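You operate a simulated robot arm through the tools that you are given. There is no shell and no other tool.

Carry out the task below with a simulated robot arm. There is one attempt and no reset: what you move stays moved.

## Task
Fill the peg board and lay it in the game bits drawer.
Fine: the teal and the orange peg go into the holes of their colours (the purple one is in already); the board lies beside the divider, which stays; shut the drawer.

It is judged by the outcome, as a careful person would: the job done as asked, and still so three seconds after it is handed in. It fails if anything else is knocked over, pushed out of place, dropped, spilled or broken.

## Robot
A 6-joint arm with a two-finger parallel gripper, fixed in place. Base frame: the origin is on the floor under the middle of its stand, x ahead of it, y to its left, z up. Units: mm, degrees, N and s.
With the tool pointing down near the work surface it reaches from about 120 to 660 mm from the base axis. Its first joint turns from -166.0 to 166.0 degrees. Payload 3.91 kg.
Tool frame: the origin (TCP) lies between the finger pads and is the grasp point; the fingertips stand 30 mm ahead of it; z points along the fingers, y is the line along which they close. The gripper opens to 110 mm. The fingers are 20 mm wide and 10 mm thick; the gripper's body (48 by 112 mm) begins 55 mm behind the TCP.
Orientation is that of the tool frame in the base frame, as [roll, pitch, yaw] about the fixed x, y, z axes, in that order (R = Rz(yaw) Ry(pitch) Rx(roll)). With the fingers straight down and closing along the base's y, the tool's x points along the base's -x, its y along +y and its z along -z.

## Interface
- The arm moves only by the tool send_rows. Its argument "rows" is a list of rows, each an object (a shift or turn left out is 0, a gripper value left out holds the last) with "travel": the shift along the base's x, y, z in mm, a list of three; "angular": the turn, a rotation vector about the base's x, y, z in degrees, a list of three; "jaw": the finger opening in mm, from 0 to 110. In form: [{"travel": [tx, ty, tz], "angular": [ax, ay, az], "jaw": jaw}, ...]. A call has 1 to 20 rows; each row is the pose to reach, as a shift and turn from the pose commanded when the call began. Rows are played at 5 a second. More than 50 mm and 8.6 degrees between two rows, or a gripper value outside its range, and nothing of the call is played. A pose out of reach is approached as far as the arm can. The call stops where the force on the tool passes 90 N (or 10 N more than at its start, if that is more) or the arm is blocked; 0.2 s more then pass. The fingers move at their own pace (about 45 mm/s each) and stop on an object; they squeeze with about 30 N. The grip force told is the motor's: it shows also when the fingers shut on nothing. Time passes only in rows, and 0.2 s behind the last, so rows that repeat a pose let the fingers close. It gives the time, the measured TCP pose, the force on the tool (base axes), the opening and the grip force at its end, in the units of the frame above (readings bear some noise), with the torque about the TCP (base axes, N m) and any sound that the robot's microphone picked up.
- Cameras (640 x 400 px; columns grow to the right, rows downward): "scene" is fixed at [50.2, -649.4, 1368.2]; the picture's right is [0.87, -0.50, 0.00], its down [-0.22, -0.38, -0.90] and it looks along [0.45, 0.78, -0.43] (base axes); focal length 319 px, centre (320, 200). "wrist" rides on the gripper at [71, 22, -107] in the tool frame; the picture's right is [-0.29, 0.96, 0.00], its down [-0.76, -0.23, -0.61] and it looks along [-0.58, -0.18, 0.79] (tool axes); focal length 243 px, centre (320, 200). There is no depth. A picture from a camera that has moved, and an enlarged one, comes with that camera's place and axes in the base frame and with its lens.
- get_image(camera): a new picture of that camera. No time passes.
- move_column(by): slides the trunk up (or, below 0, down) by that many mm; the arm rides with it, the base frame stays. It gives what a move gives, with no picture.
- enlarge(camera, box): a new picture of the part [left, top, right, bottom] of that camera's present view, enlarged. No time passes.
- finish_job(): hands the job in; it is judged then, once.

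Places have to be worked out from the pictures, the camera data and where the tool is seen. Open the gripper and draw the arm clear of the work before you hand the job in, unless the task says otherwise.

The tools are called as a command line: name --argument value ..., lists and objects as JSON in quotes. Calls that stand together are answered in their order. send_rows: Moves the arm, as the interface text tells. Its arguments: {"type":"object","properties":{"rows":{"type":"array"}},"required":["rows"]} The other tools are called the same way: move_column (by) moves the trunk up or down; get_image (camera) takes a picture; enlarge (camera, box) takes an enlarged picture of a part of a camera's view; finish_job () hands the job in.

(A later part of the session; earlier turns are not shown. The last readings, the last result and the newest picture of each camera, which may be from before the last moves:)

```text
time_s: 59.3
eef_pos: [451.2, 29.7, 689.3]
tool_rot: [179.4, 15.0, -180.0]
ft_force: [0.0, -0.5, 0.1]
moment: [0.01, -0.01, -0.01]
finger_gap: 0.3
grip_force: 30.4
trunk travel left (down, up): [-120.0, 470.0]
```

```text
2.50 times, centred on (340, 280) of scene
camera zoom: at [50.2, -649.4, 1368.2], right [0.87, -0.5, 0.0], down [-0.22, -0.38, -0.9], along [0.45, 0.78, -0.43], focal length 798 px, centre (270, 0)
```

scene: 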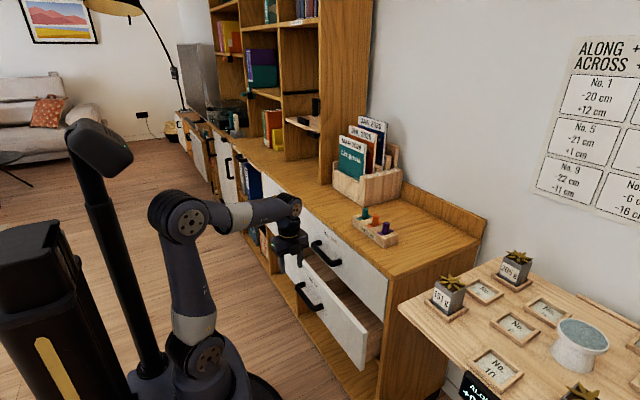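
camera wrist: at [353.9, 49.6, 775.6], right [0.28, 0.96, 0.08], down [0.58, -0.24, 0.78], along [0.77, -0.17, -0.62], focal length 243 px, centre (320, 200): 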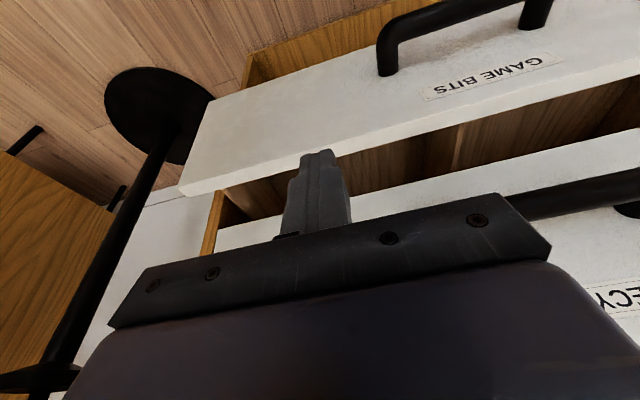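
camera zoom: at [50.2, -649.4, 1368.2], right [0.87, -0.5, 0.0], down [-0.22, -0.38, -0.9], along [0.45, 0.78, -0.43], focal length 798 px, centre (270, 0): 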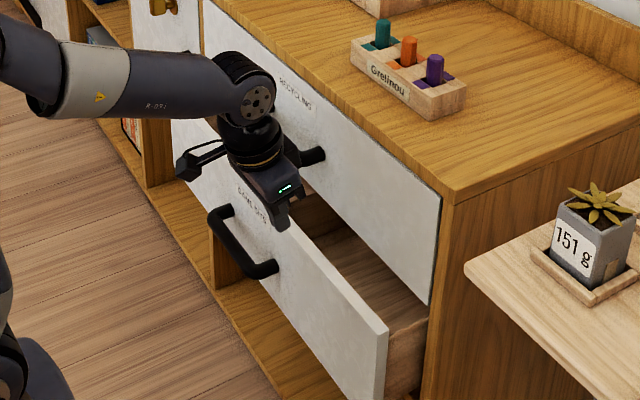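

From three views the panel's inner face is at x≈512, top at z≈602. I pass the closed fingers over the panel and lower them behind it at x≈531.

send_rows --rows '[{"travel": [20, 0, -12]}, {"travel": [40, 0, -22]}, {"travel": [60, 0, -30]}, {"travel": [80, 0, -33]}, {"travel": [80, 0, -55]}, {"travel": [80, 0, -78]}, {"travel": [80, 0, -101]}, {"travel": [80, 0, -101]}]'

enlarge --camera "scene" --box '[260, 200, 420, 360]'

get_image --camera "wrist"

```text
time_s: 61.1
eef_pos: [531.3, 30.2, 589.2]
tool_rot: [179.5, 14.9, -179.9]
ft_force: [-0.3, 0.8, -0.1]
moment: [0.0, -0.02, -0.01]
finger_gap: 0.0
grip_force: 30.3
trunk travel left (down, up): [-120.0, 470.0]
```

```text
2.50 times, centred on (340, 280) of scene
camera zoom: at [50.2, -649.4, 1368.2], right [0.87, -0.5, 0.0], down [-0.22, -0.38, -0.9], along [0.45, 0.78, -0.43], focal length 798 px, centre (270, 0)
```

zoom: 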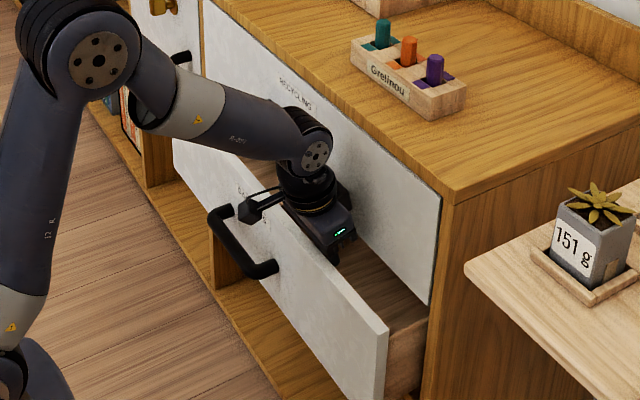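

```text
taken
camera wrist: at [434.3, 49.7, 674.9], right [0.28, 0.96, 0.08], down [0.58, -0.24, 0.78], along [0.77, -0.17, -0.62], focal length 243 px, centre (320, 200)
```

wrist: 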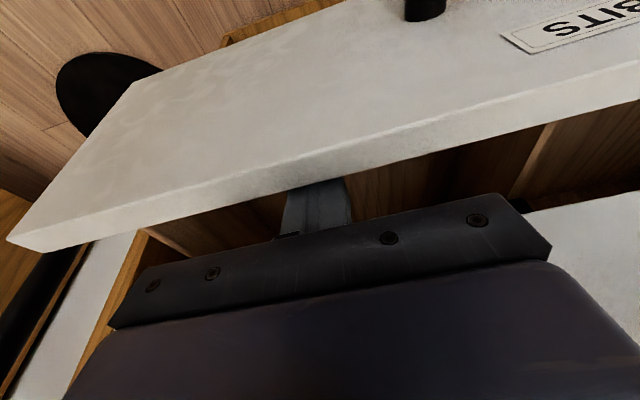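

The closed fingers are hooked behind the panel without contact. I pull the drawer towards the robot by 150 mm.

send_rows --rows '[{"travel": [-8, 0, 0]}, {"travel": [-18, 0, 0]}, {"travel": [-32, 0, 0]}, {"travel": [-46, 0, 0]}, {"travel": [-61, 0, 0]}, {"travel": [-76, 0, 0]}, {"travel": [-91, 0, 0]}, {"travel": [-106, 0, 0]}, {"travel": [-121, 0, 0]}, {"travel": [-136, 0, 0]}, {"travel": [-150, 0, 0]}, {"travel": [-150, 0, 0]}]'

get_image --camera "scene"

get_image --camera "wrist"

```text
time_s: 63.7
eef_pos: [379.6, 30.3, 589.2]
tool_rot: [179.5, 14.9, 180.0]
ft_force: [0.0, 0.4, 0.4]
moment: [0.0, 0.0, -0.03]
finger_gap: 0.0
grip_force: 30.0
trunk travel left (down, up): [-120.0, 470.0]
```

```text
taken
```

scene: 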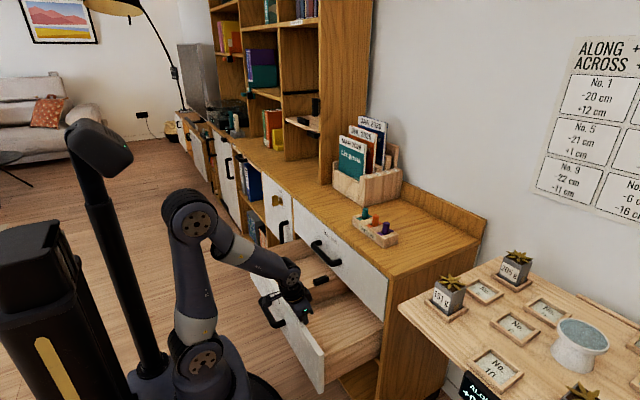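

```text
taken
camera wrist: at [283.2, 50.1, 675.0], right [0.28, 0.96, 0.08], down [0.58, -0.24, 0.78], along [0.77, -0.17, -0.62], focal length 243 px, centre (320, 200)
```

wrist: 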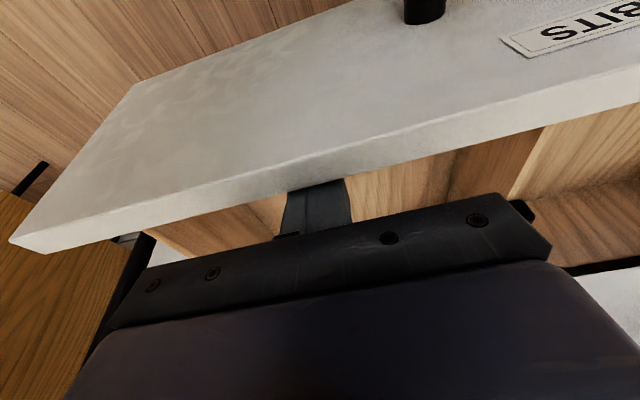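

The drawer slid out. I take a close look at its interior.

enlarge --camera "scene" --box '[250, 230, 410, 400]'

```text
2.35 times, centred on (330, 315) of scene
camera zoom: at [50.2, -649.4, 1368.2], right [0.87, -0.5, 0.0], down [-0.22, -0.38, -0.9], along [0.45, 0.78, -0.43], focal length 751 px, centre (296, -71)
```

zoom: 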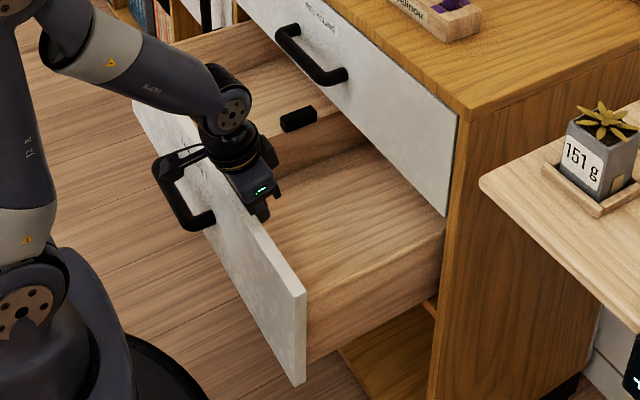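

The right compartment is empty; a black item lies in the left one, past the divider. I unhook the fingers and rise above the drawer with a vertical tool to look at the compartment.

send_rows --rows '[{"travel": [6, 0, 5]}, {"travel": [6, 0, 35]}, {"travel": [6, 0, 75]}, {"travel": [6, 0, 115], "angular": [0, 8, 0]}, {"travel": [6, 0, 150], "angular": [0, 15, 0]}, {"travel": [6, 0, 190], "angular": [0, 15, 0]}, {"travel": [6, 0, 230], "angular": [0, 15, 0]}, {"travel": [6, 0, 230], "angular": [0, 15, 0]}]'

get_image --camera "wrist"

enlarge --camera "scene" --box '[250, 230, 410, 400]'

```text
time_s: 65.5
eef_pos: [388.5, 28.7, 820.5]
tool_rot: [179.5, 0.0, -180.0]
ft_force: [0.2, -0.8, 0.4]
moment: [0.02, -0.03, 0.0]
finger_gap: 0.1
grip_force: 30.5
trunk travel left (down, up): [-120.0, 470.0]
```

```text
taken
camera wrist: at [316.1, 48.3, 928.2], right [0.29, 0.96, 0.01], down [0.76, -0.24, 0.61], along [0.58, -0.17, -0.8], focal length 243 px, centre (320, 200)
```

wrist: 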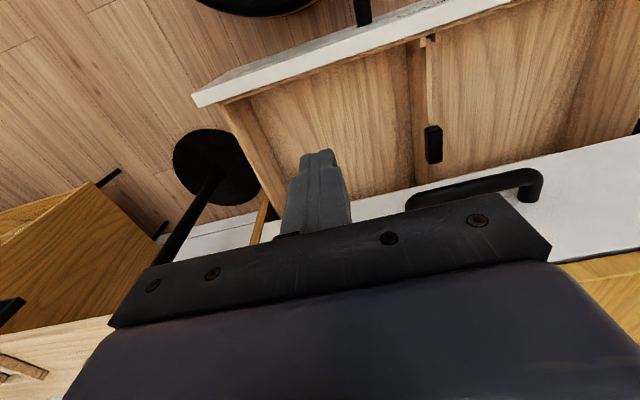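

```text
2.35 times, centred on (330, 315) of scene
camera zoom: at [50.2, -649.4, 1368.2], right [0.87, -0.5, 0.0], down [-0.22, -0.38, -0.9], along [0.45, 0.78, -0.43], focal length 751 px, centre (296, -71)
```

zoom: 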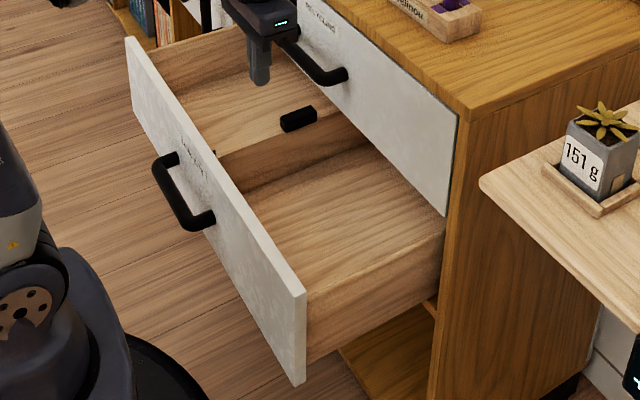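

I enlarge the wrist view of the compartments and the divider.

enlarge --camera "wrist" --box '[190, 0, 510, 200]'

enlarge --camera "scene" --box '[290, 250, 390, 330]'

```text
2.00 times, centred on (350, 100) of wrist
camera zoom: at [316.1, 48.3, 928.2], right [0.29, 0.96, 0.01], down [0.76, -0.24, 0.61], along [0.58, -0.17, -0.8], focal length 485 px, centre (260, 400)
```

zoom: 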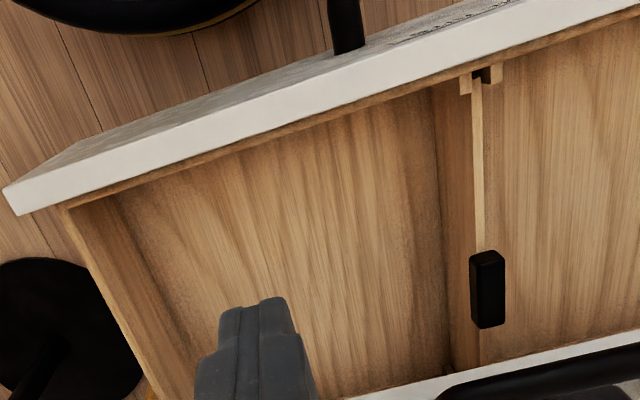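

```text
5.00 times, centred on (340, 290) of scene
camera zoom: at [50.2, -649.4, 1368.2], right [0.87, -0.5, 0.0], down [-0.22, -0.38, -0.9], along [0.45, 0.78, -0.43], focal length 1596 px, centre (220, -250)
```

zoom: 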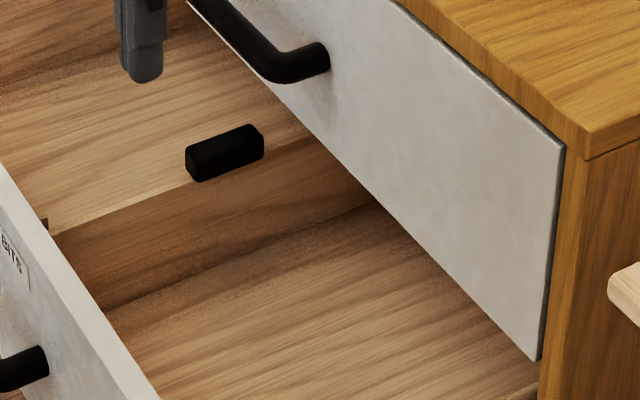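

The divider is a thin wall at y≈150 with a black grip on top; the right compartment is free. I turn the gripper +90° (camera on the -y side) for gripping the board across its width, then raise the trunk.

send_rows --rows '[{"travel": [0, 0, 0], "angular": [0, 0, 8], "jaw": 30}, {"travel": [0, 0, 0], "angular": [0, 0, 16], "jaw": 60}, {"travel": [0, 0, 0], "angular": [0, 0, 24], "jaw": 80}, {"travel": [0, 0, 0], "angular": [0, 0, 32], "jaw": 80}, {"travel": [0, 0, 0], "angular": [0, 0, 40], "jaw": 80}, {"travel": [0, 0, 0], "angular": [0, 0, 48], "jaw": 80}, {"travel": [0, 0, 0], "angular": [0, 0, 56], "jaw": 80}, {"travel": [0, 0, 0], "angular": [0, 0, 64], "jaw": 80}, {"travel": [0, 0, 0], "angular": [0, 0, 72], "jaw": 80}, {"travel": [0, 0, 0], "angular": [0, 0, 80], "jaw": 80}, {"travel": [0, 0, 0], "angular": [0, 0, 88], "jaw": 80}, {"travel": [0, 0, 0], "angular": [0, 0, 90], "jaw": 80}, {"travel": [0, 0, 0], "angular": [0, 0, 90], "jaw": 80}]'

move_column --by 250

get_image --camera "wrist"

get_image --camera "scene"

```text
time_s: 68.3
eef_pos: [386.8, 31.0, 819.1]
tool_rot: [179.5, 0.0, -89.9]
ft_force: [0.3, 0.2, -0.4]
moment: [-0.01, 0.01, -0.01]
finger_gap: 80.1
grip_force: 0.2
trunk travel left (down, up): [-120.0, 470.0]
```

```text
time_s: 70.8
eef_pos: [387.1, 30.8, 1070.2]
tool_rot: [179.5, -0.1, -90.0]
ft_force: [-0.1, 0.2, 1.2]
moment: [0.01, -0.01, -0.01]
finger_gap: 80.0
grip_force: 0.1
trunk travel left (down, up): [-370.0, 220.0]
```

```text
taken
camera wrist: at [366.0, -42.0, 1177.3], right [-0.96, 0.29, 0.01], down [0.24, 0.76, 0.61], along [0.17, 0.58, -0.8], focal length 243 px, centre (320, 200)
```

wrist: 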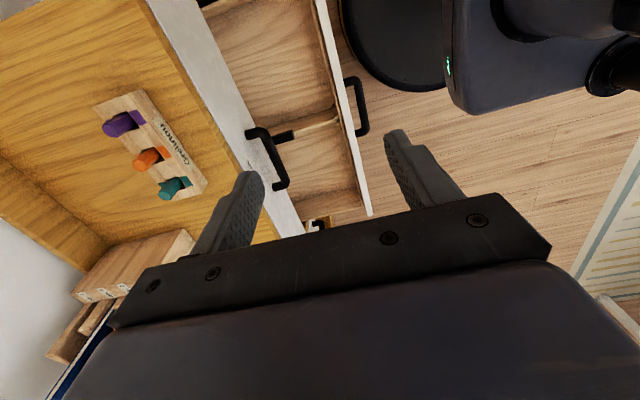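

```text
taken
```

scene: 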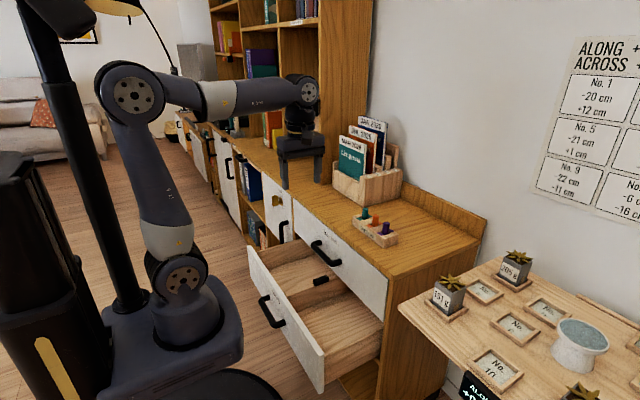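

Both compartments and the board are visible. I move above the board's centre at about (657, 50), staying above the pegs, and level the small tilt.

send_rows --rows '[{"travel": [39, 3, -15], "angular": [0, -0.5, 0]}, {"travel": [78, 6, -30], "angular": [0, -0.5, 0]}, {"travel": [117, 9, -45], "angular": [0, -0.5, 0]}, {"travel": [156, 12, -60], "angular": [0, -0.5, 0]}, {"travel": [195, 15, -75], "angular": [0, -0.5, 0]}, {"travel": [234, 17, -90], "angular": [0, -0.5, 0]}, {"travel": [270, 19, -105], "angular": [0, -0.5, 0]}, {"travel": [270, 19, -120], "angular": [0, -0.5, 0]}, {"travel": [270, 19, -120], "angular": [0, -0.5, 0]}]'

get_image --camera "wrist"

enlarge --camera "scene" --box '[320, 150, 420, 250]'

```text
time_s: 72.8
eef_pos: [657.6, 49.5, 948.7]
tool_rot: [180.0, -0.1, -90.0]
ft_force: [0.5, -0.3, 0.4]
moment: [0.02, -0.02, 0.0]
finger_gap: 80.1
grip_force: 0.0
trunk travel left (down, up): [-370.0, 220.0]
```

```text
taken
camera wrist: at [635.7, -23.3, 1056.3], right [-0.96, 0.29, 0.0], down [0.23, 0.76, 0.61], along [0.18, 0.58, -0.79], focal length 243 px, centre (320, 200)
```

wrist: 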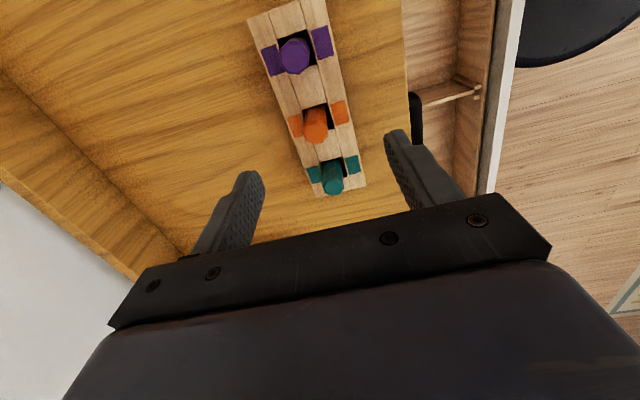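

```text
4.00 times, centred on (370, 200) of scene
camera zoom: at [50.2, -649.4, 1368.2], right [0.87, -0.5, 0.0], down [-0.22, -0.38, -0.9], along [0.45, 0.78, -0.43], focal length 1276 px, centre (120, 200)
```

zoom: 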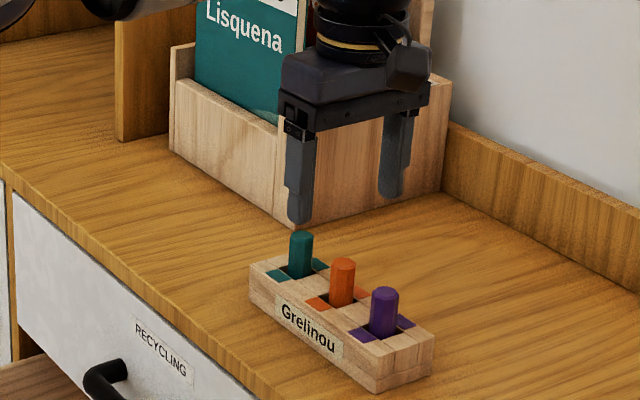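

The tool is centred over the board's middle. I descend with the jaw at 80 mm until the fingertips are about 8 mm above the counter.

send_rows --rows '[{"travel": [0, 0, -25]}, {"travel": [0, 0, -50]}, {"travel": [0, 0, -75]}, {"travel": [0, 0, -90]}, {"travel": [0, 0, -99]}, {"travel": [0, 0, -99]}]'

get_image --camera "wrist"

enlarge --camera "scene" --box '[330, 170, 410, 250]'

```text
time_s: 74.2
eef_pos: [657.6, 49.2, 848.8]
tool_rot: [-179.9, 0.0, -90.1]
ft_force: [0.0, -0.7, -0.6]
moment: [-0.02, -0.02, -0.03]
finger_gap: 79.9
grip_force: 0.1
trunk travel left (down, up): [-370.0, 220.0]
```

```text
taken
camera wrist: at [635.1, -22.9, 957.7], right [-0.96, 0.29, 0.0], down [0.23, 0.76, 0.61], along [0.18, 0.58, -0.79], focal length 243 px, centre (320, 200)
```

wrist: 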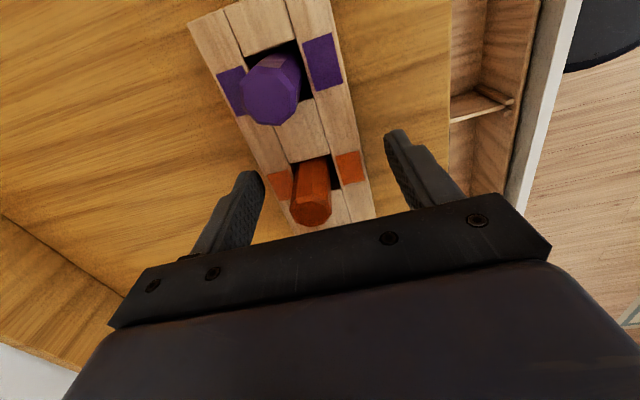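

```text
5.00 times, centred on (370, 210) of scene
camera zoom: at [50.2, -649.4, 1368.2], right [0.87, -0.5, 0.0], down [-0.22, -0.38, -0.9], along [0.45, 0.78, -0.43], focal length 1596 px, centre (70, 150)
```

zoom: 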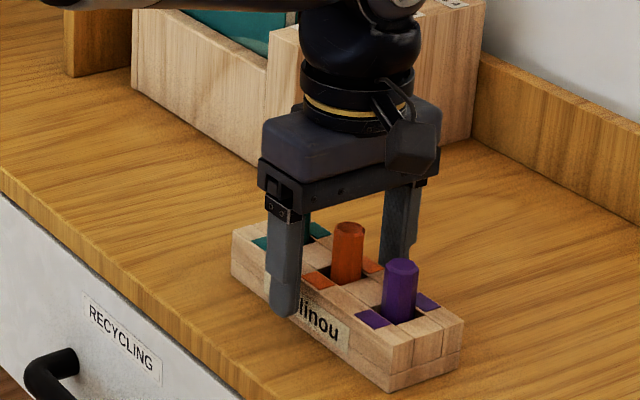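

Fingers straddle the board at its middle. I close on it.

send_rows --rows '[{"travel": [0, 0, 0], "jaw": 70}, {"travel": [0, 0, 0], "jaw": 60}, {"travel": [0, 0, 0], "jaw": 50}, {"travel": [0, 0, 0], "jaw": 46}, {"travel": [0, 0, 0], "jaw": 46}]'

```text
time_s: 75.5
eef_pos: [656.9, 48.3, 849.7]
tool_rot: [-179.9, -0.1, -90.0]
ft_force: [1.4, 0.3, 0.4]
moment: [0.04, -0.14, 0.0]
finger_gap: 57.6
grip_force: 30.3
trunk travel left (down, up): [-370.0, 220.0]
```

The board is gripped at 57.6 mm. I lift it straight up 15 mm first and check that it stays level.

send_rows --rows '[{"travel": [0, 0, 3]}, {"travel": [0, 0, 8]}, {"travel": [0, 0, 15]}, {"travel": [0, 0, 15]}]'

enlarge --camera "scene" --box '[330, 170, 410, 250]'

```text
time_s: 76.5
eef_pos: [657.1, 49.2, 863.9]
tool_rot: [180.0, 0.1, -90.0]
ft_force: [0.7, -0.3, -3.8]
moment: [-0.01, 0.01, -0.01]
finger_gap: 57.4
grip_force: 30.2
trunk travel left (down, up): [-370.0, 220.0]
```

```text
5.00 times, centred on (370, 210) of scene
camera zoom: at [50.2, -649.4, 1368.2], right [0.87, -0.5, 0.0], down [-0.22, -0.38, -0.9], along [0.45, 0.78, -0.43], focal length 1596 px, centre (70, 150)
```

zoom: 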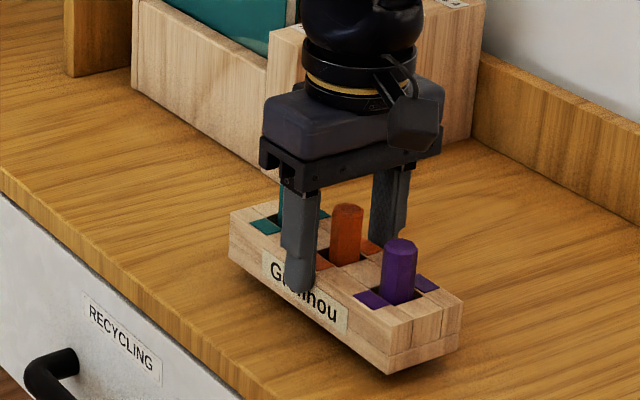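

The board hangs level at about 3.8 N. I lift to clear everything and carry it back to (445, 60), in front of the counter edge and above the open right compartment.

send_rows --rows '[{"travel": [0, 0, 20]}, {"travel": [0, 0, 41]}, {"travel": [-20, 1, 46]}, {"travel": [-45, 2, 46]}, {"travel": [-70, 4, 46]}, {"travel": [-95, 5, 46]}, {"travel": [-120, 6, 46]}, {"travel": [-145, 8, 46]}, {"travel": [-170, 9, 46]}, {"travel": [-195, 10, 46]}, {"travel": [-212, 11, 46]}, {"travel": [-212, 11, 46]}]'

get_image --camera "scene"

get_image --camera "wrist"

```text
time_s: 79.0
eef_pos: [445.3, 60.5, 911.0]
tool_rot: [-179.9, 0.0, -90.0]
ft_force: [-0.1, 0.1, -3.2]
moment: [-0.05, 0.0, 0.02]
finger_gap: 57.5
grip_force: 29.9
trunk travel left (down, up): [-370.0, 220.0]
```

```text
taken
```

scene: 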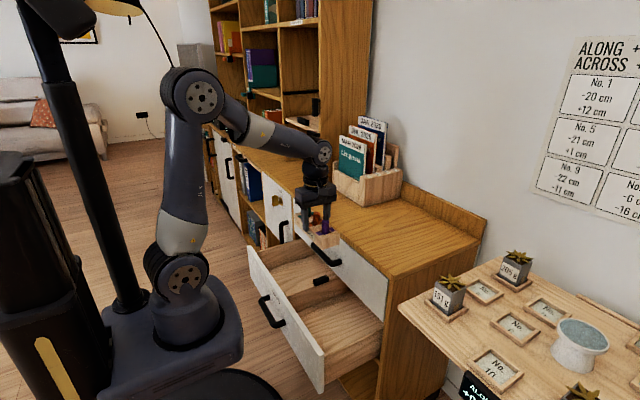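

```text
taken
camera wrist: at [423.3, -11.4, 1019.5], right [-0.96, 0.29, 0.0], down [0.23, 0.76, 0.61], along [0.18, 0.58, -0.79], focal length 243 px, centre (320, 200)
```

wrist: 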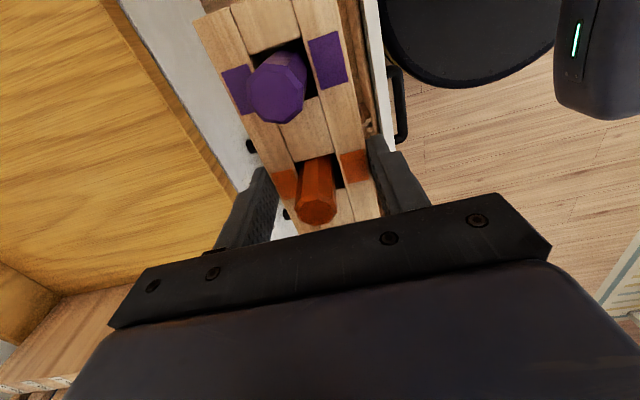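

The board is held level above the drawer. I lower the trunk 250 mm, bringing the board's underside to about z≈620, still above the panel top.

move_column --by -250

get_image --camera "wrist"

enlarge --camera "scene" --box '[230, 190, 420, 400]'

```text
time_s: 81.6
eef_pos: [446.6, 60.3, 661.8]
tool_rot: [-180.0, 0.0, -90.0]
ft_force: [-0.2, 0.0, -4.9]
moment: [0.0, -0.01, 0.0]
finger_gap: 57.6
grip_force: 30.2
trunk travel left (down, up): [-120.0, 470.0]
```

```text
taken
camera wrist: at [423.7, -11.5, 769.6], right [-0.96, 0.29, 0.0], down [0.23, 0.76, 0.61], along [0.18, 0.58, -0.79], focal length 243 px, centre (320, 200)
```

wrist: 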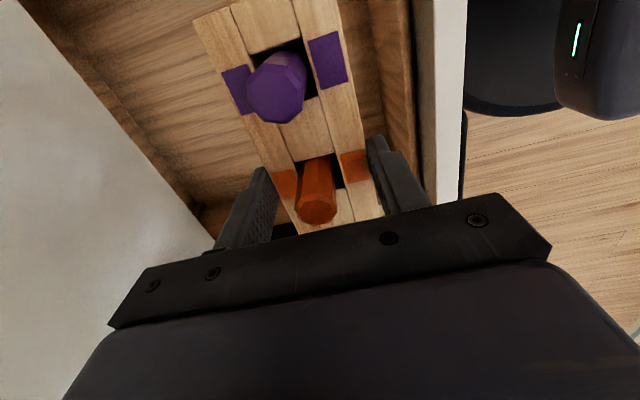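

```text
1.90 times, centred on (325, 295) of scene
camera zoom: at [50.2, -649.4, 1368.2], right [0.87, -0.5, 0.0], down [-0.22, -0.38, -0.9], along [0.45, 0.78, -0.43], focal length 608 px, centre (310, 19)
```

zoom: 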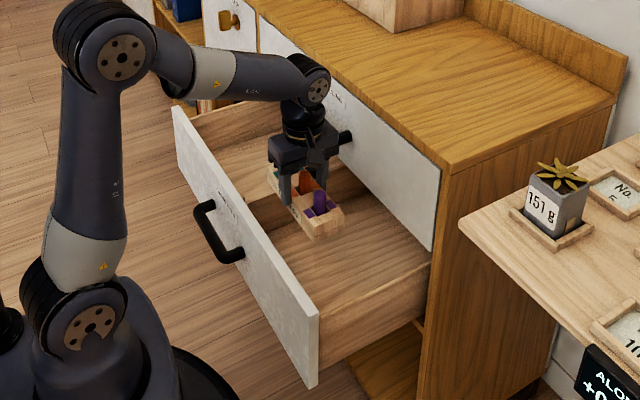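

I zoom in on the scene to check the board's clearance to the divider before lowering.

enlarge --camera "scene" --box '[280, 220, 370, 300]'

```text
5.00 times, centred on (325, 260) of scene
camera zoom: at [50.2, -649.4, 1368.2], right [0.87, -0.5, 0.0], down [-0.22, -0.38, -0.9], along [0.45, 0.78, -0.43], focal length 1596 px, centre (295, -100)
```

zoom: 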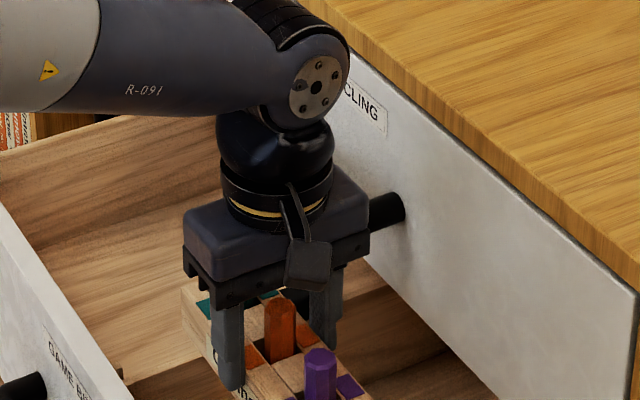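

The divider is at y≈160–178, so I shift 15 mm to -y for margin, then lower the board into the compartment to about 30 mm above the expected floor.

send_rows --rows '[{"travel": [4, -8, 0]}, {"travel": [4, -15, 0]}, {"travel": [4, -15, -20]}, {"travel": [4, -15, -40]}, {"travel": [4, -15, -60]}, {"travel": [4, -15, -80]}, {"travel": [4, -15, -100]}, {"travel": [4, -15, -115]}, {"travel": [4, -15, -115]}]'

get_image --camera "wrist"

enlarge --camera "scene" --box '[270, 220, 400, 350]'

```text
time_s: 83.6
eef_pos: [450.5, 45.8, 546.2]
tool_rot: [-180.0, 0.0, -90.0]
ft_force: [-0.1, -0.4, -3.4]
moment: [0.03, 0.02, -0.03]
finger_gap: 57.9
grip_force: 29.6
trunk travel left (down, up): [-120.0, 470.0]
```

```text
taken
camera wrist: at [427.5, -26.7, 654.0], right [-0.96, 0.29, 0.0], down [0.23, 0.76, 0.61], along [0.18, 0.58, -0.79], focal length 243 px, centre (320, 200)
```

wrist: 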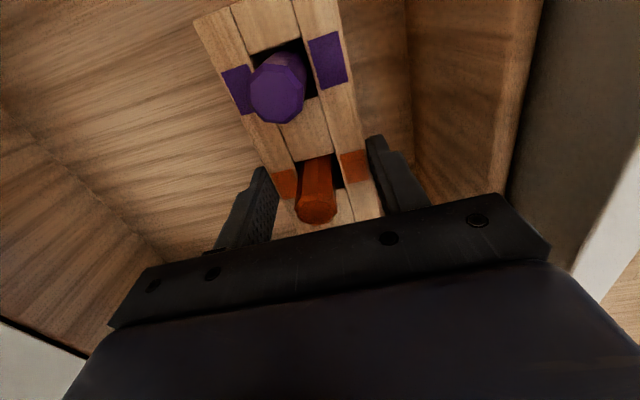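

```text
3.08 times, centred on (335, 285) of scene
camera zoom: at [50.2, -649.4, 1368.2], right [0.87, -0.5, 0.0], down [-0.22, -0.38, -0.9], along [0.45, 0.78, -0.43], focal length 982 px, centre (274, -62)
```

zoom: 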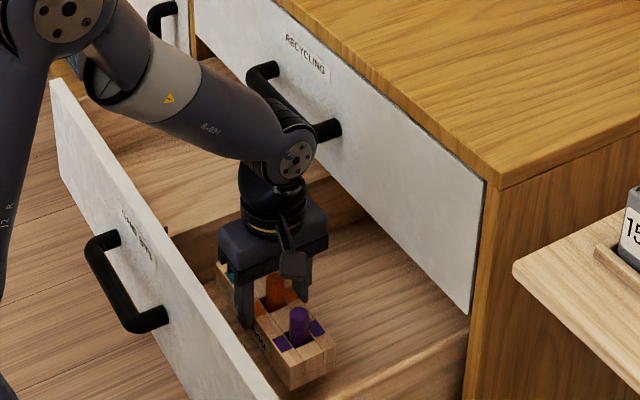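

All clear; the board is inside, above the floor. I lower in small steps and watch for the weight to come off.

send_rows --rows '[{"travel": [0, 0, -6]}, {"travel": [0, 0, -12]}, {"travel": [0, 0, -18]}, {"travel": [0, 0, -18]}]'

enlarge --camera "scene" --box '[310, 270, 390, 350]'

```text
time_s: 84.6
eef_pos: [449.8, 45.9, 528.7]
tool_rot: [180.0, -0.1, -90.0]
ft_force: [-0.1, 0.5, -4.2]
moment: [-0.01, 0.02, -0.01]
finger_gap: 57.4
grip_force: 29.9
trunk travel left (down, up): [-120.0, 470.0]
```

```text
5.00 times, centred on (350, 310) of scene
camera zoom: at [50.2, -649.4, 1368.2], right [0.87, -0.5, 0.0], down [-0.22, -0.38, -0.9], along [0.45, 0.78, -0.43], focal length 1596 px, centre (170, -350)
```

zoom: 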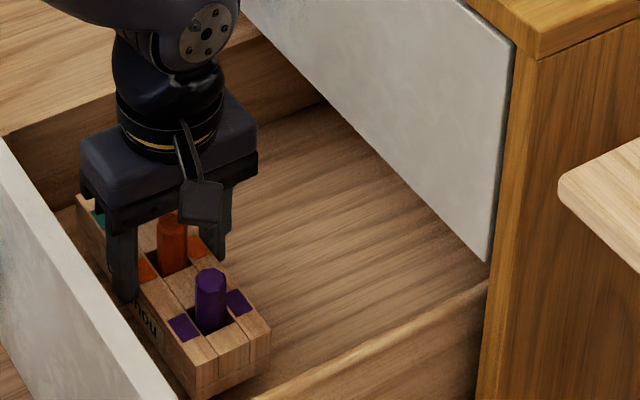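

Still hanging freely. I continue in smaller steps.

send_rows --rows '[{"travel": [0, 0, -3]}, {"travel": [0, 0, -6]}, {"travel": [0, 0, -9]}, {"travel": [0, 0, -9]}]'

```text
time_s: 85.6
eef_pos: [449.6, 45.2, 519.0]
tool_rot: [180.0, 0.0, -90.1]
ft_force: [0.3, -0.8, -3.9]
moment: [0.01, 0.03, -0.02]
finger_gap: 57.6
grip_force: 29.6
trunk travel left (down, up): [-120.0, 470.0]
```

No floor contact yet at TCP z≈519 (board underside ≈ 481). I go on lowering gently.

send_rows --rows '[{"travel": [0, 0, -2]}, {"travel": [0, 0, -4]}, {"travel": [0, 0, -6]}, {"travel": [0, 0, -6]}]'

```text
time_s: 86.6
eef_pos: [450.0, 45.3, 513.6]
tool_rot: [-180.0, -0.1, -90.0]
ft_force: [-0.2, -0.4, -4.7]
moment: [-0.01, 0.02, 0.0]
finger_gap: 57.8
grip_force: 30.5
trunk travel left (down, up): [-120.0, 470.0]
```

Still no contact. Another 6 mm in 2 mm steps.

send_rows --rows '[{"travel": [0, 0, -2]}, {"travel": [0, 0, -4]}, {"travel": [0, 0, -6]}, {"travel": [0, 0, -6]}]'

enlarge --camera "scene" --box '[310, 270, 390, 350]'

```text
time_s: 87.6
eef_pos: [450.2, 44.9, 507.1]
tool_rot: [180.0, 0.0, -90.0]
ft_force: [0.7, 0.1, -3.7]
moment: [0.02, -0.01, -0.01]
finger_gap: 57.5
grip_force: 30.1
trunk travel left (down, up): [-120.0, 470.0]
```

```text
5.00 times, centred on (350, 310) of scene
camera zoom: at [50.2, -649.4, 1368.2], right [0.87, -0.5, 0.0], down [-0.22, -0.38, -0.9], along [0.45, 0.78, -0.43], focal length 1596 px, centre (170, -350)
```

zoom: 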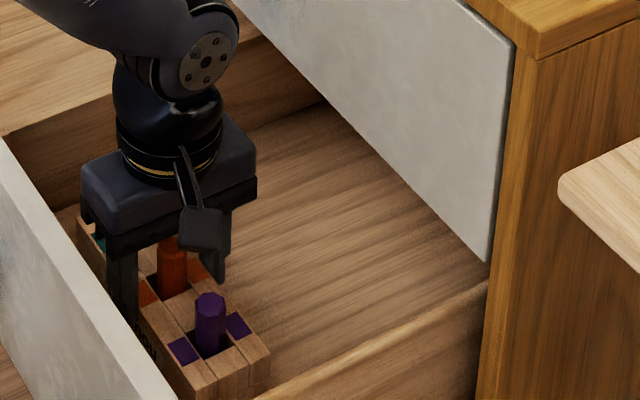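

No contact at board underside ≈ 469. I keep lowering in 2 mm steps.

send_rows --rows '[{"travel": [0, 0, -2]}, {"travel": [0, 0, -4]}, {"travel": [0, 0, -6]}, {"travel": [0, 0, -8]}, {"travel": [0, 0, -8]}]'

```text
time_s: 88.8
eef_pos: [450.2, 45.6, 499.9]
tool_rot: [-179.7, -0.2, -90.0]
ft_force: [2.4, -0.1, 23.3]
moment: [0.0, -0.04, -0.03]
finger_gap: 57.9
grip_force: 30.0
trunk travel left (down, up): [-120.0, 470.0]
```

Contact: the force swung to +23 N, so the board rests on the drawer floor (TCP z≈500). I ease up 1 mm, open the jaw slowly to 72 mm, and rise straight up.

send_rows --rows '[{"travel": [0, 0, 1]}, {"travel": [0, 0, 1], "jaw": 60}, {"travel": [0, 0, 1], "jaw": 66}, {"travel": [0, 0, 1], "jaw": 72}, {"travel": [0, 0, 1], "jaw": 72}, {"travel": [0, 0, 1], "jaw": 72}]'

get_image --camera "wrist"

enlarge --camera "scene" --box '[310, 270, 390, 350]'

```text
time_s: 90.2
eef_pos: [449.5, 45.9, 500.3]
tool_rot: [180.0, 0.0, -90.0]
ft_force: [0.0, 0.2, -0.4]
moment: [-0.01, 0.01, 0.01]
finger_gap: 72.3
grip_force: 0.0
trunk travel left (down, up): [-120.0, 470.0]
```

```text
taken
camera wrist: at [427.4, -26.4, 608.5], right [-0.96, 0.29, 0.0], down [0.23, 0.76, 0.61], along [0.18, 0.58, -0.79], focal length 243 px, centre (320, 200)
```

wrist: 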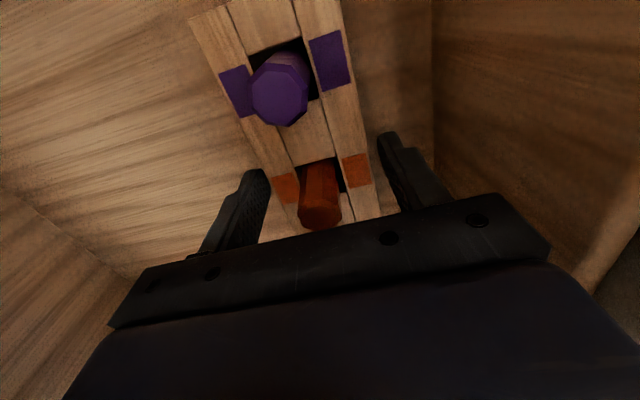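

```text
5.00 times, centred on (350, 310) of scene
camera zoom: at [50.2, -649.4, 1368.2], right [0.87, -0.5, 0.0], down [-0.22, -0.38, -0.9], along [0.45, 0.78, -0.43], focal length 1596 px, centre (170, -350)
```

zoom: 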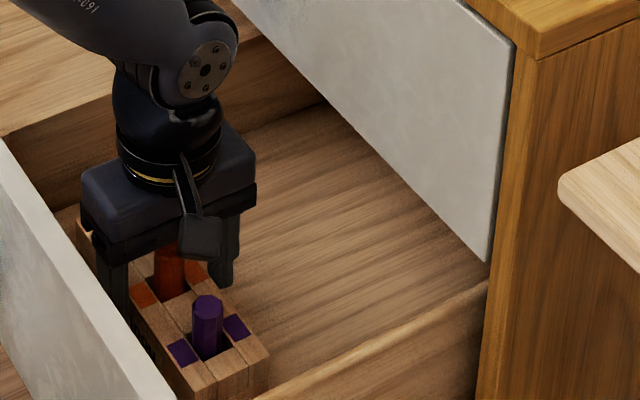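

Released cleanly, and the board stays put. I rise straight up out of the drawer.

send_rows --rows '[{"travel": [0, 0, 15]}, {"travel": [0, 0, 40]}, {"travel": [0, 0, 75]}, {"travel": [0, 0, 115]}, {"travel": [0, 0, 155]}, {"travel": [0, 0, 195]}, {"travel": [0, 0, 235]}, {"travel": [-30, 0, 265]}, {"travel": [-60, 0, 290]}, {"travel": [-60, 0, 290]}]'

get_image --camera "wrist"

enlarge --camera "scene" --box '[250, 220, 410, 400]'

```text
time_s: 92.4
eef_pos: [389.9, 44.8, 790.6]
tool_rot: [-179.9, 0.0, -90.0]
ft_force: [-1.3, -0.3, 0.9]
moment: [0.0, -0.03, 0.02]
finger_gap: 72.2
grip_force: 0.0
trunk travel left (down, up): [-120.0, 470.0]
```

```text
taken
camera wrist: at [367.6, -26.8, 898.5], right [-0.96, 0.29, 0.0], down [0.23, 0.76, 0.61], along [0.18, 0.58, -0.79], focal length 243 px, centre (320, 200)
```

wrist: 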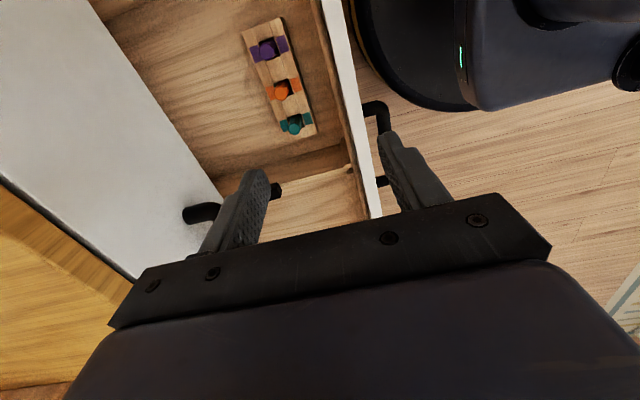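

```text
2.22 times, centred on (330, 310) of scene
camera zoom: at [50.2, -649.4, 1368.2], right [0.87, -0.5, 0.0], down [-0.22, -0.38, -0.9], along [0.45, 0.78, -0.43], focal length 709 px, centre (298, -44)
```

zoom: 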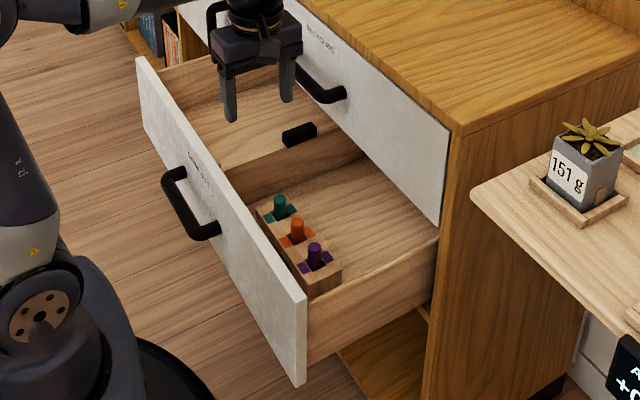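

The board lies flat beside the divider with all three pegs upright. Next, shutting the drawer: I draw back to x≈300, close the jaw and turn the tool to closing along y.

send_rows --rows '[{"travel": [-10, 0, 0], "angular": [0, 0, -8], "jaw": 40}, {"travel": [-20, 0, 0], "angular": [0, 0, -16], "jaw": 10}, {"travel": [-30, 0, 0], "angular": [0, 0, -24], "jaw": 0}, {"travel": [-40, 0, 0], "angular": [0, 0, -32], "jaw": 0}, {"travel": [-50, 0, 0], "angular": [0, 0, -40], "jaw": 0}, {"travel": [-60, 0, 0], "angular": [0, 0, -48], "jaw": 0}, {"travel": [-70, 0, 0], "angular": [0, 0, -56], "jaw": 0}, {"travel": [-80, 0, 0], "angular": [0, 0, -64], "jaw": 0}, {"travel": [-90, 0, 0], "angular": [0, 0, -72], "jaw": 0}, {"travel": [-90, 0, 0], "angular": [0, 0, -80], "jaw": 0}, {"travel": [-90, 0, 0], "angular": [0, 0, -88], "jaw": 0}, {"travel": [-90, 0, 0], "angular": [0, 0, -90], "jaw": 0}, {"travel": [-90, 0, 0], "angular": [0, 0, -90], "jaw": 0}]'

```text
time_s: 95.2
eef_pos: [299.5, 45.3, 791.8]
tool_rot: [180.0, 0.0, 180.0]
ft_force: [-0.4, -0.3, 0.4]
moment: [-0.04, 0.01, 0.0]
finger_gap: 0.0
grip_force: 30.0
trunk travel left (down, up): [-120.0, 470.0]
```

I tilt the tool 20° forward and lower the trunk 100 mm, keeping x≈300 in front of the open panel.

send_rows --rows '[{"travel": [-2, 0, 0], "angular": [0, -8, 0]}, {"travel": [-5, 0, 0], "angular": [0, -16, 0]}, {"travel": [-8, 0, 0], "angular": [0, -20, 0]}, {"travel": [-8, 0, 0], "angular": [0, -20, 0]}]'

move_column --by -100

get_image --camera "wrist"

get_image --camera "scene"

```text
time_s: 96.2
eef_pos: [304.9, 46.1, 756.3]
tool_rot: [-177.7, 12.0, -179.9]
ft_force: [0.0, -0.4, 0.4]
moment: [-0.03, -0.04, 0.04]
finger_gap: 0.0
grip_force: 29.6
trunk travel left (down, up): [-120.0, 470.0]
stopped in row 4: the arm was blocked; the commanded pose is now the measured one
```

```text
time_s: 97.5
eef_pos: [309.5, 46.6, 652.7]
tool_rot: [-177.7, 11.6, -180.0]
ft_force: [-0.2, 0.1, -0.4]
moment: [0.0, 0.02, -0.02]
finger_gap: 0.0
grip_force: 30.1
trunk travel left (down, up): [-20.0, 570.0]
```

```text
taken
camera wrist: at [217.2, 71.8, 742.7], right [0.29, 0.96, 0.02], down [0.62, -0.2, 0.76], along [0.73, -0.21, -0.65], focal length 243 px, centre (320, 200)
```

wrist: 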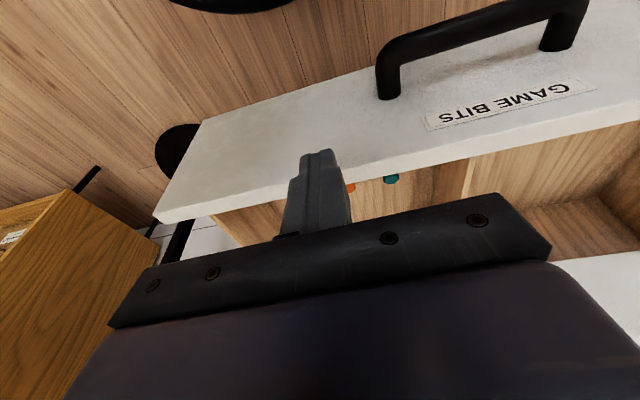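

```text
taken
```

scene: 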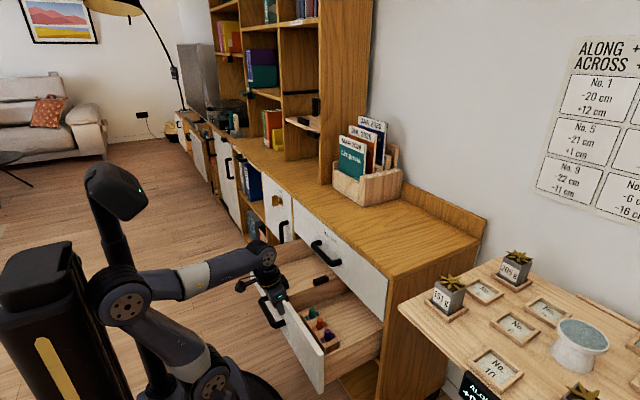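

The arm was blocked—its elbow leaned back against the mast in that low, folded posture. I move forward a little to free the elbow, then raise the trunk again for a better posture.

send_rows --rows '[{"travel": [12, 0, 5]}, {"travel": [25, 0, 8]}, {"travel": [40, 0, 8]}, {"travel": [40, 0, 8]}]'

get_image --camera "scene"

```text
time_s: 98.5
eef_pos: [345.3, 46.9, 664.3]
tool_rot: [-177.6, 12.3, -179.9]
ft_force: [0.4, 0.0, 0.4]
moment: [0.01, 0.01, 0.01]
finger_gap: 0.0
grip_force: 30.6
trunk travel left (down, up): [-20.0, 570.0]
```

```text
taken
```

scene: 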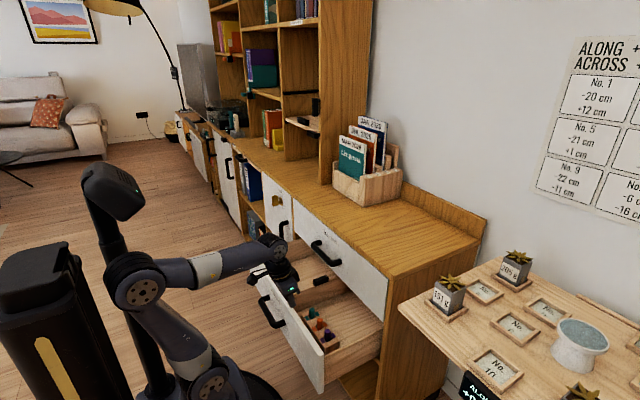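

The elbow has come forward a bit. I raise the trunk 170 mm.

move_column --by 170

get_image --camera "scene"

```text
time_s: 100.4
eef_pos: [345.3, 46.3, 833.3]
tool_rot: [-177.7, 12.2, -179.8]
ft_force: [-0.1, -0.3, 0.2]
moment: [0.0, 0.0, 0.0]
finger_gap: 0.2
grip_force: 30.0
trunk travel left (down, up): [-190.0, 400.0]
```

```text
taken
```

scene: 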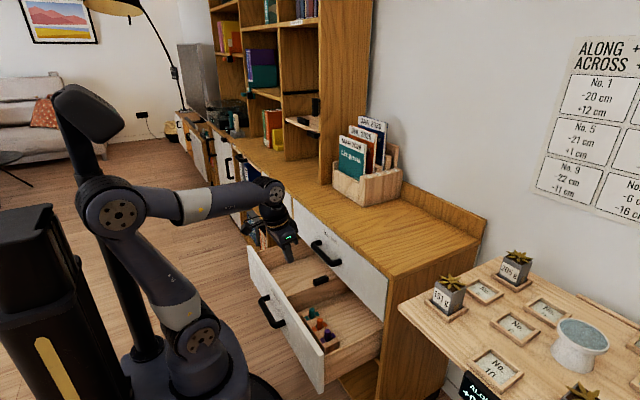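

The trunk is at a better height. I lower the hand first to z≈665, then move back to x≈300, then down to z≈590 in front of the panel.

send_rows --rows '[{"travel": [0, 0, -40], "angular": [1, -1, 0]}, {"travel": [0, 0, -80], "angular": [2.3, -2, 0]}, {"travel": [0, 0, -120], "angular": [2.3, -3, 0]}, {"travel": [0, 0, -160], "angular": [2.3, -3, 0]}, {"travel": [0, 0, -168], "angular": [2.3, -3, 0]}, {"travel": [-22, 0, -168], "angular": [2.3, -3, 0]}, {"travel": [-45, 0, -168], "angular": [2.3, -3, 0]}, {"travel": [-48, 0, -168], "angular": [2.3, -3, 0]}, {"travel": [-48, 0, -168], "angular": [2.3, -3, 0]}]'

get_image --camera "wrist"

get_image --camera "scene"

```text
time_s: 102.4
eef_pos: [298.3, 47.1, 666.1]
tool_rot: [179.8, 15.1, 179.4]
ft_force: [0.5, -1.0, 0.1]
moment: [-0.03, 0.01, -0.02]
finger_gap: 0.1
grip_force: 29.5
trunk travel left (down, up): [-190.0, 400.0]
```

```text
taken
camera wrist: at [200.2, 68.2, 752.0], right [0.29, 0.95, 0.08], down [0.57, -0.24, 0.78], along [0.77, -0.18, -0.62], focal length 243 px, centre (320, 200)
```

wrist: 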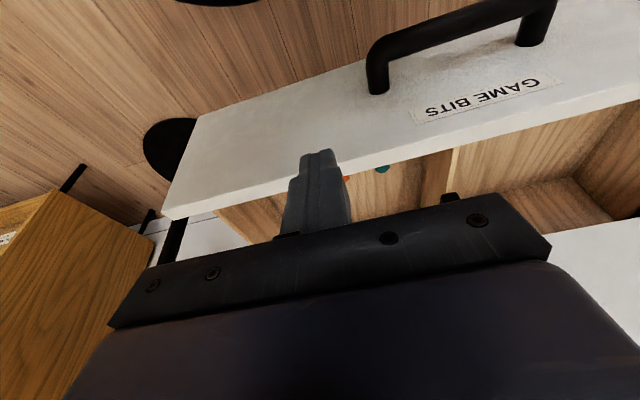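

```text
taken
```

scene: 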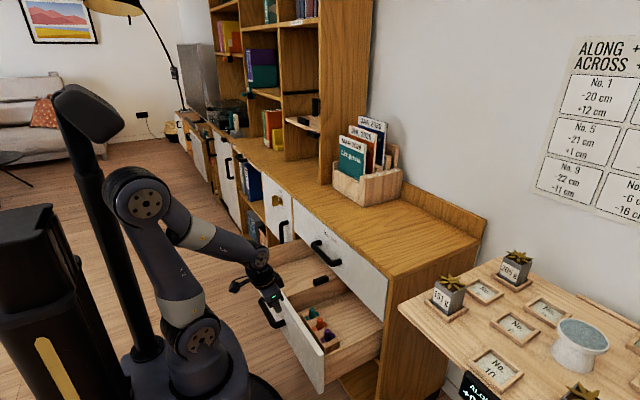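

Posture is good now. I shift to y≈27 (clear of the handles' column) and lower the closed fingertips to z≈556 in front of the panel.

send_rows --rows '[{"travel": [0, -10, -25]}, {"travel": [0, -20, -50]}, {"travel": [0, -20, -80]}, {"travel": [0, -20, -80]}]'

get_image --camera "wrist"

enlarge --camera "scene" --box '[200, 200, 400, 400]'

```text
time_s: 103.4
eef_pos: [298.5, 26.4, 586.0]
tool_rot: [180.0, 15.1, 179.5]
ft_force: [0.3, 0.2, 0.5]
moment: [-0.01, -0.01, 0.02]
finger_gap: 0.2
grip_force: 30.0
trunk travel left (down, up): [-190.0, 400.0]
```

```text
taken
camera wrist: at [200.2, 48.4, 670.9], right [0.29, 0.95, 0.08], down [0.57, -0.24, 0.78], along [0.77, -0.18, -0.62], focal length 243 px, centre (320, 200)
```

wrist: 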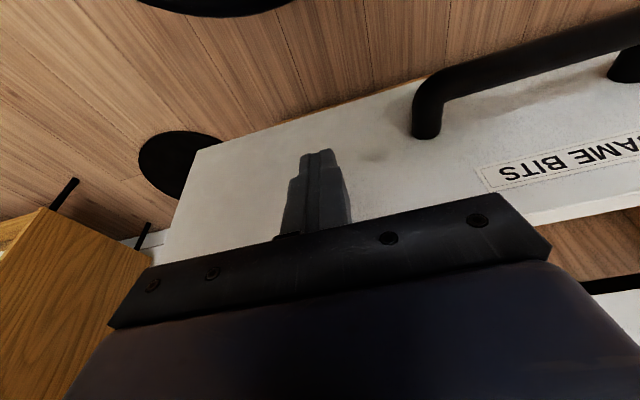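

```text
2.00 times, centred on (300, 300) of scene
camera zoom: at [50.2, -649.4, 1368.2], right [0.87, -0.5, 0.0], down [-0.22, -0.38, -0.9], along [0.45, 0.78, -0.43], focal length 638 px, centre (360, 0)
```

zoom: 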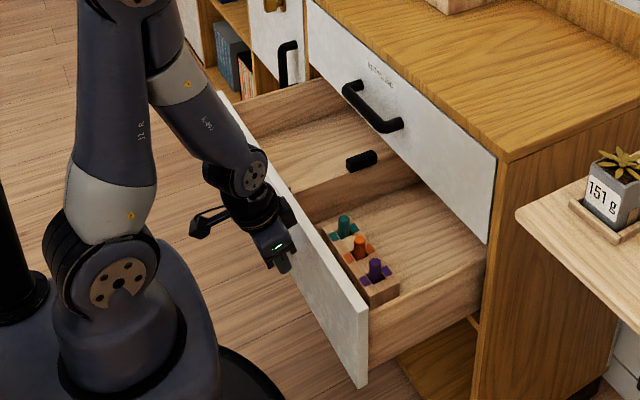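

The fingertips are in front of the panel, clear of the handle. I push the drawer slowly inward.

send_rows --rows '[{"travel": [8, 0, 0]}, {"travel": [16, 0, 0]}, {"travel": [24, 0, 0]}, {"travel": [30, 0, 0]}, {"travel": [35, 0, 0]}, {"travel": [40, 0, 0]}, {"travel": [46, 0, 0]}, {"travel": [53, 0, 0]}, {"travel": [61, 0, 0]}, {"travel": [70, 0, 0]}, {"travel": [79, 0, 0]}, {"travel": [88, 0, 0]}, {"travel": [97, 0, 0]}, {"travel": [106, 0, 0]}, {"travel": [114, 0, 0]}, {"travel": [121, 0, 0]}, {"travel": [127, 0, 0]}, {"travel": [132, 0, 0]}, {"travel": [135, 0, 0]}, {"travel": [135, 0, 0]}]'

get_image --camera "scene"

enlarge --camera "scene" --box '[240, 220, 400, 380]'

```text
time_s: 107.6
eef_pos: [432.3, 26.3, 586.0]
tool_rot: [179.9, 15.1, 179.5]
ft_force: [-1.8, -0.1, -1.0]
moment: [0.03, 0.08, 0.03]
finger_gap: 0.3
grip_force: 30.2
trunk travel left (down, up): [-190.0, 400.0]
```

```text
taken
```

scene: 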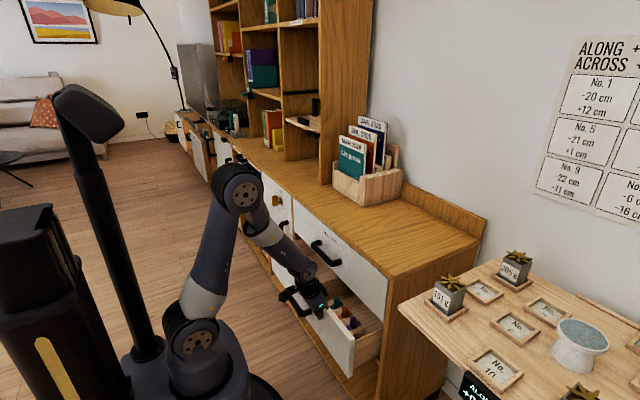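

```text
2.50 times, centred on (320, 300) of scene
camera zoom: at [50.2, -649.4, 1368.2], right [0.87, -0.5, 0.0], down [-0.22, -0.38, -0.9], along [0.45, 0.78, -0.43], focal length 798 px, centre (320, -50)
```

zoom: 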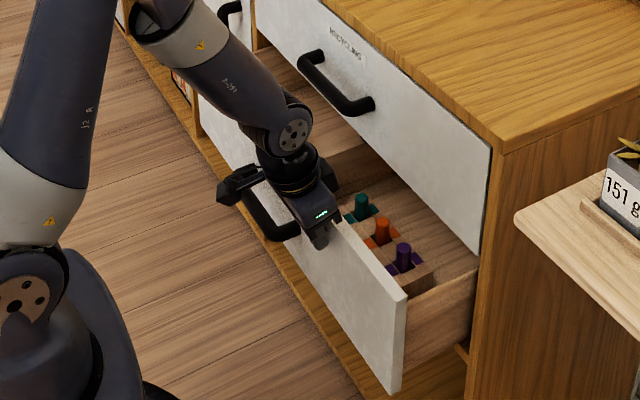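

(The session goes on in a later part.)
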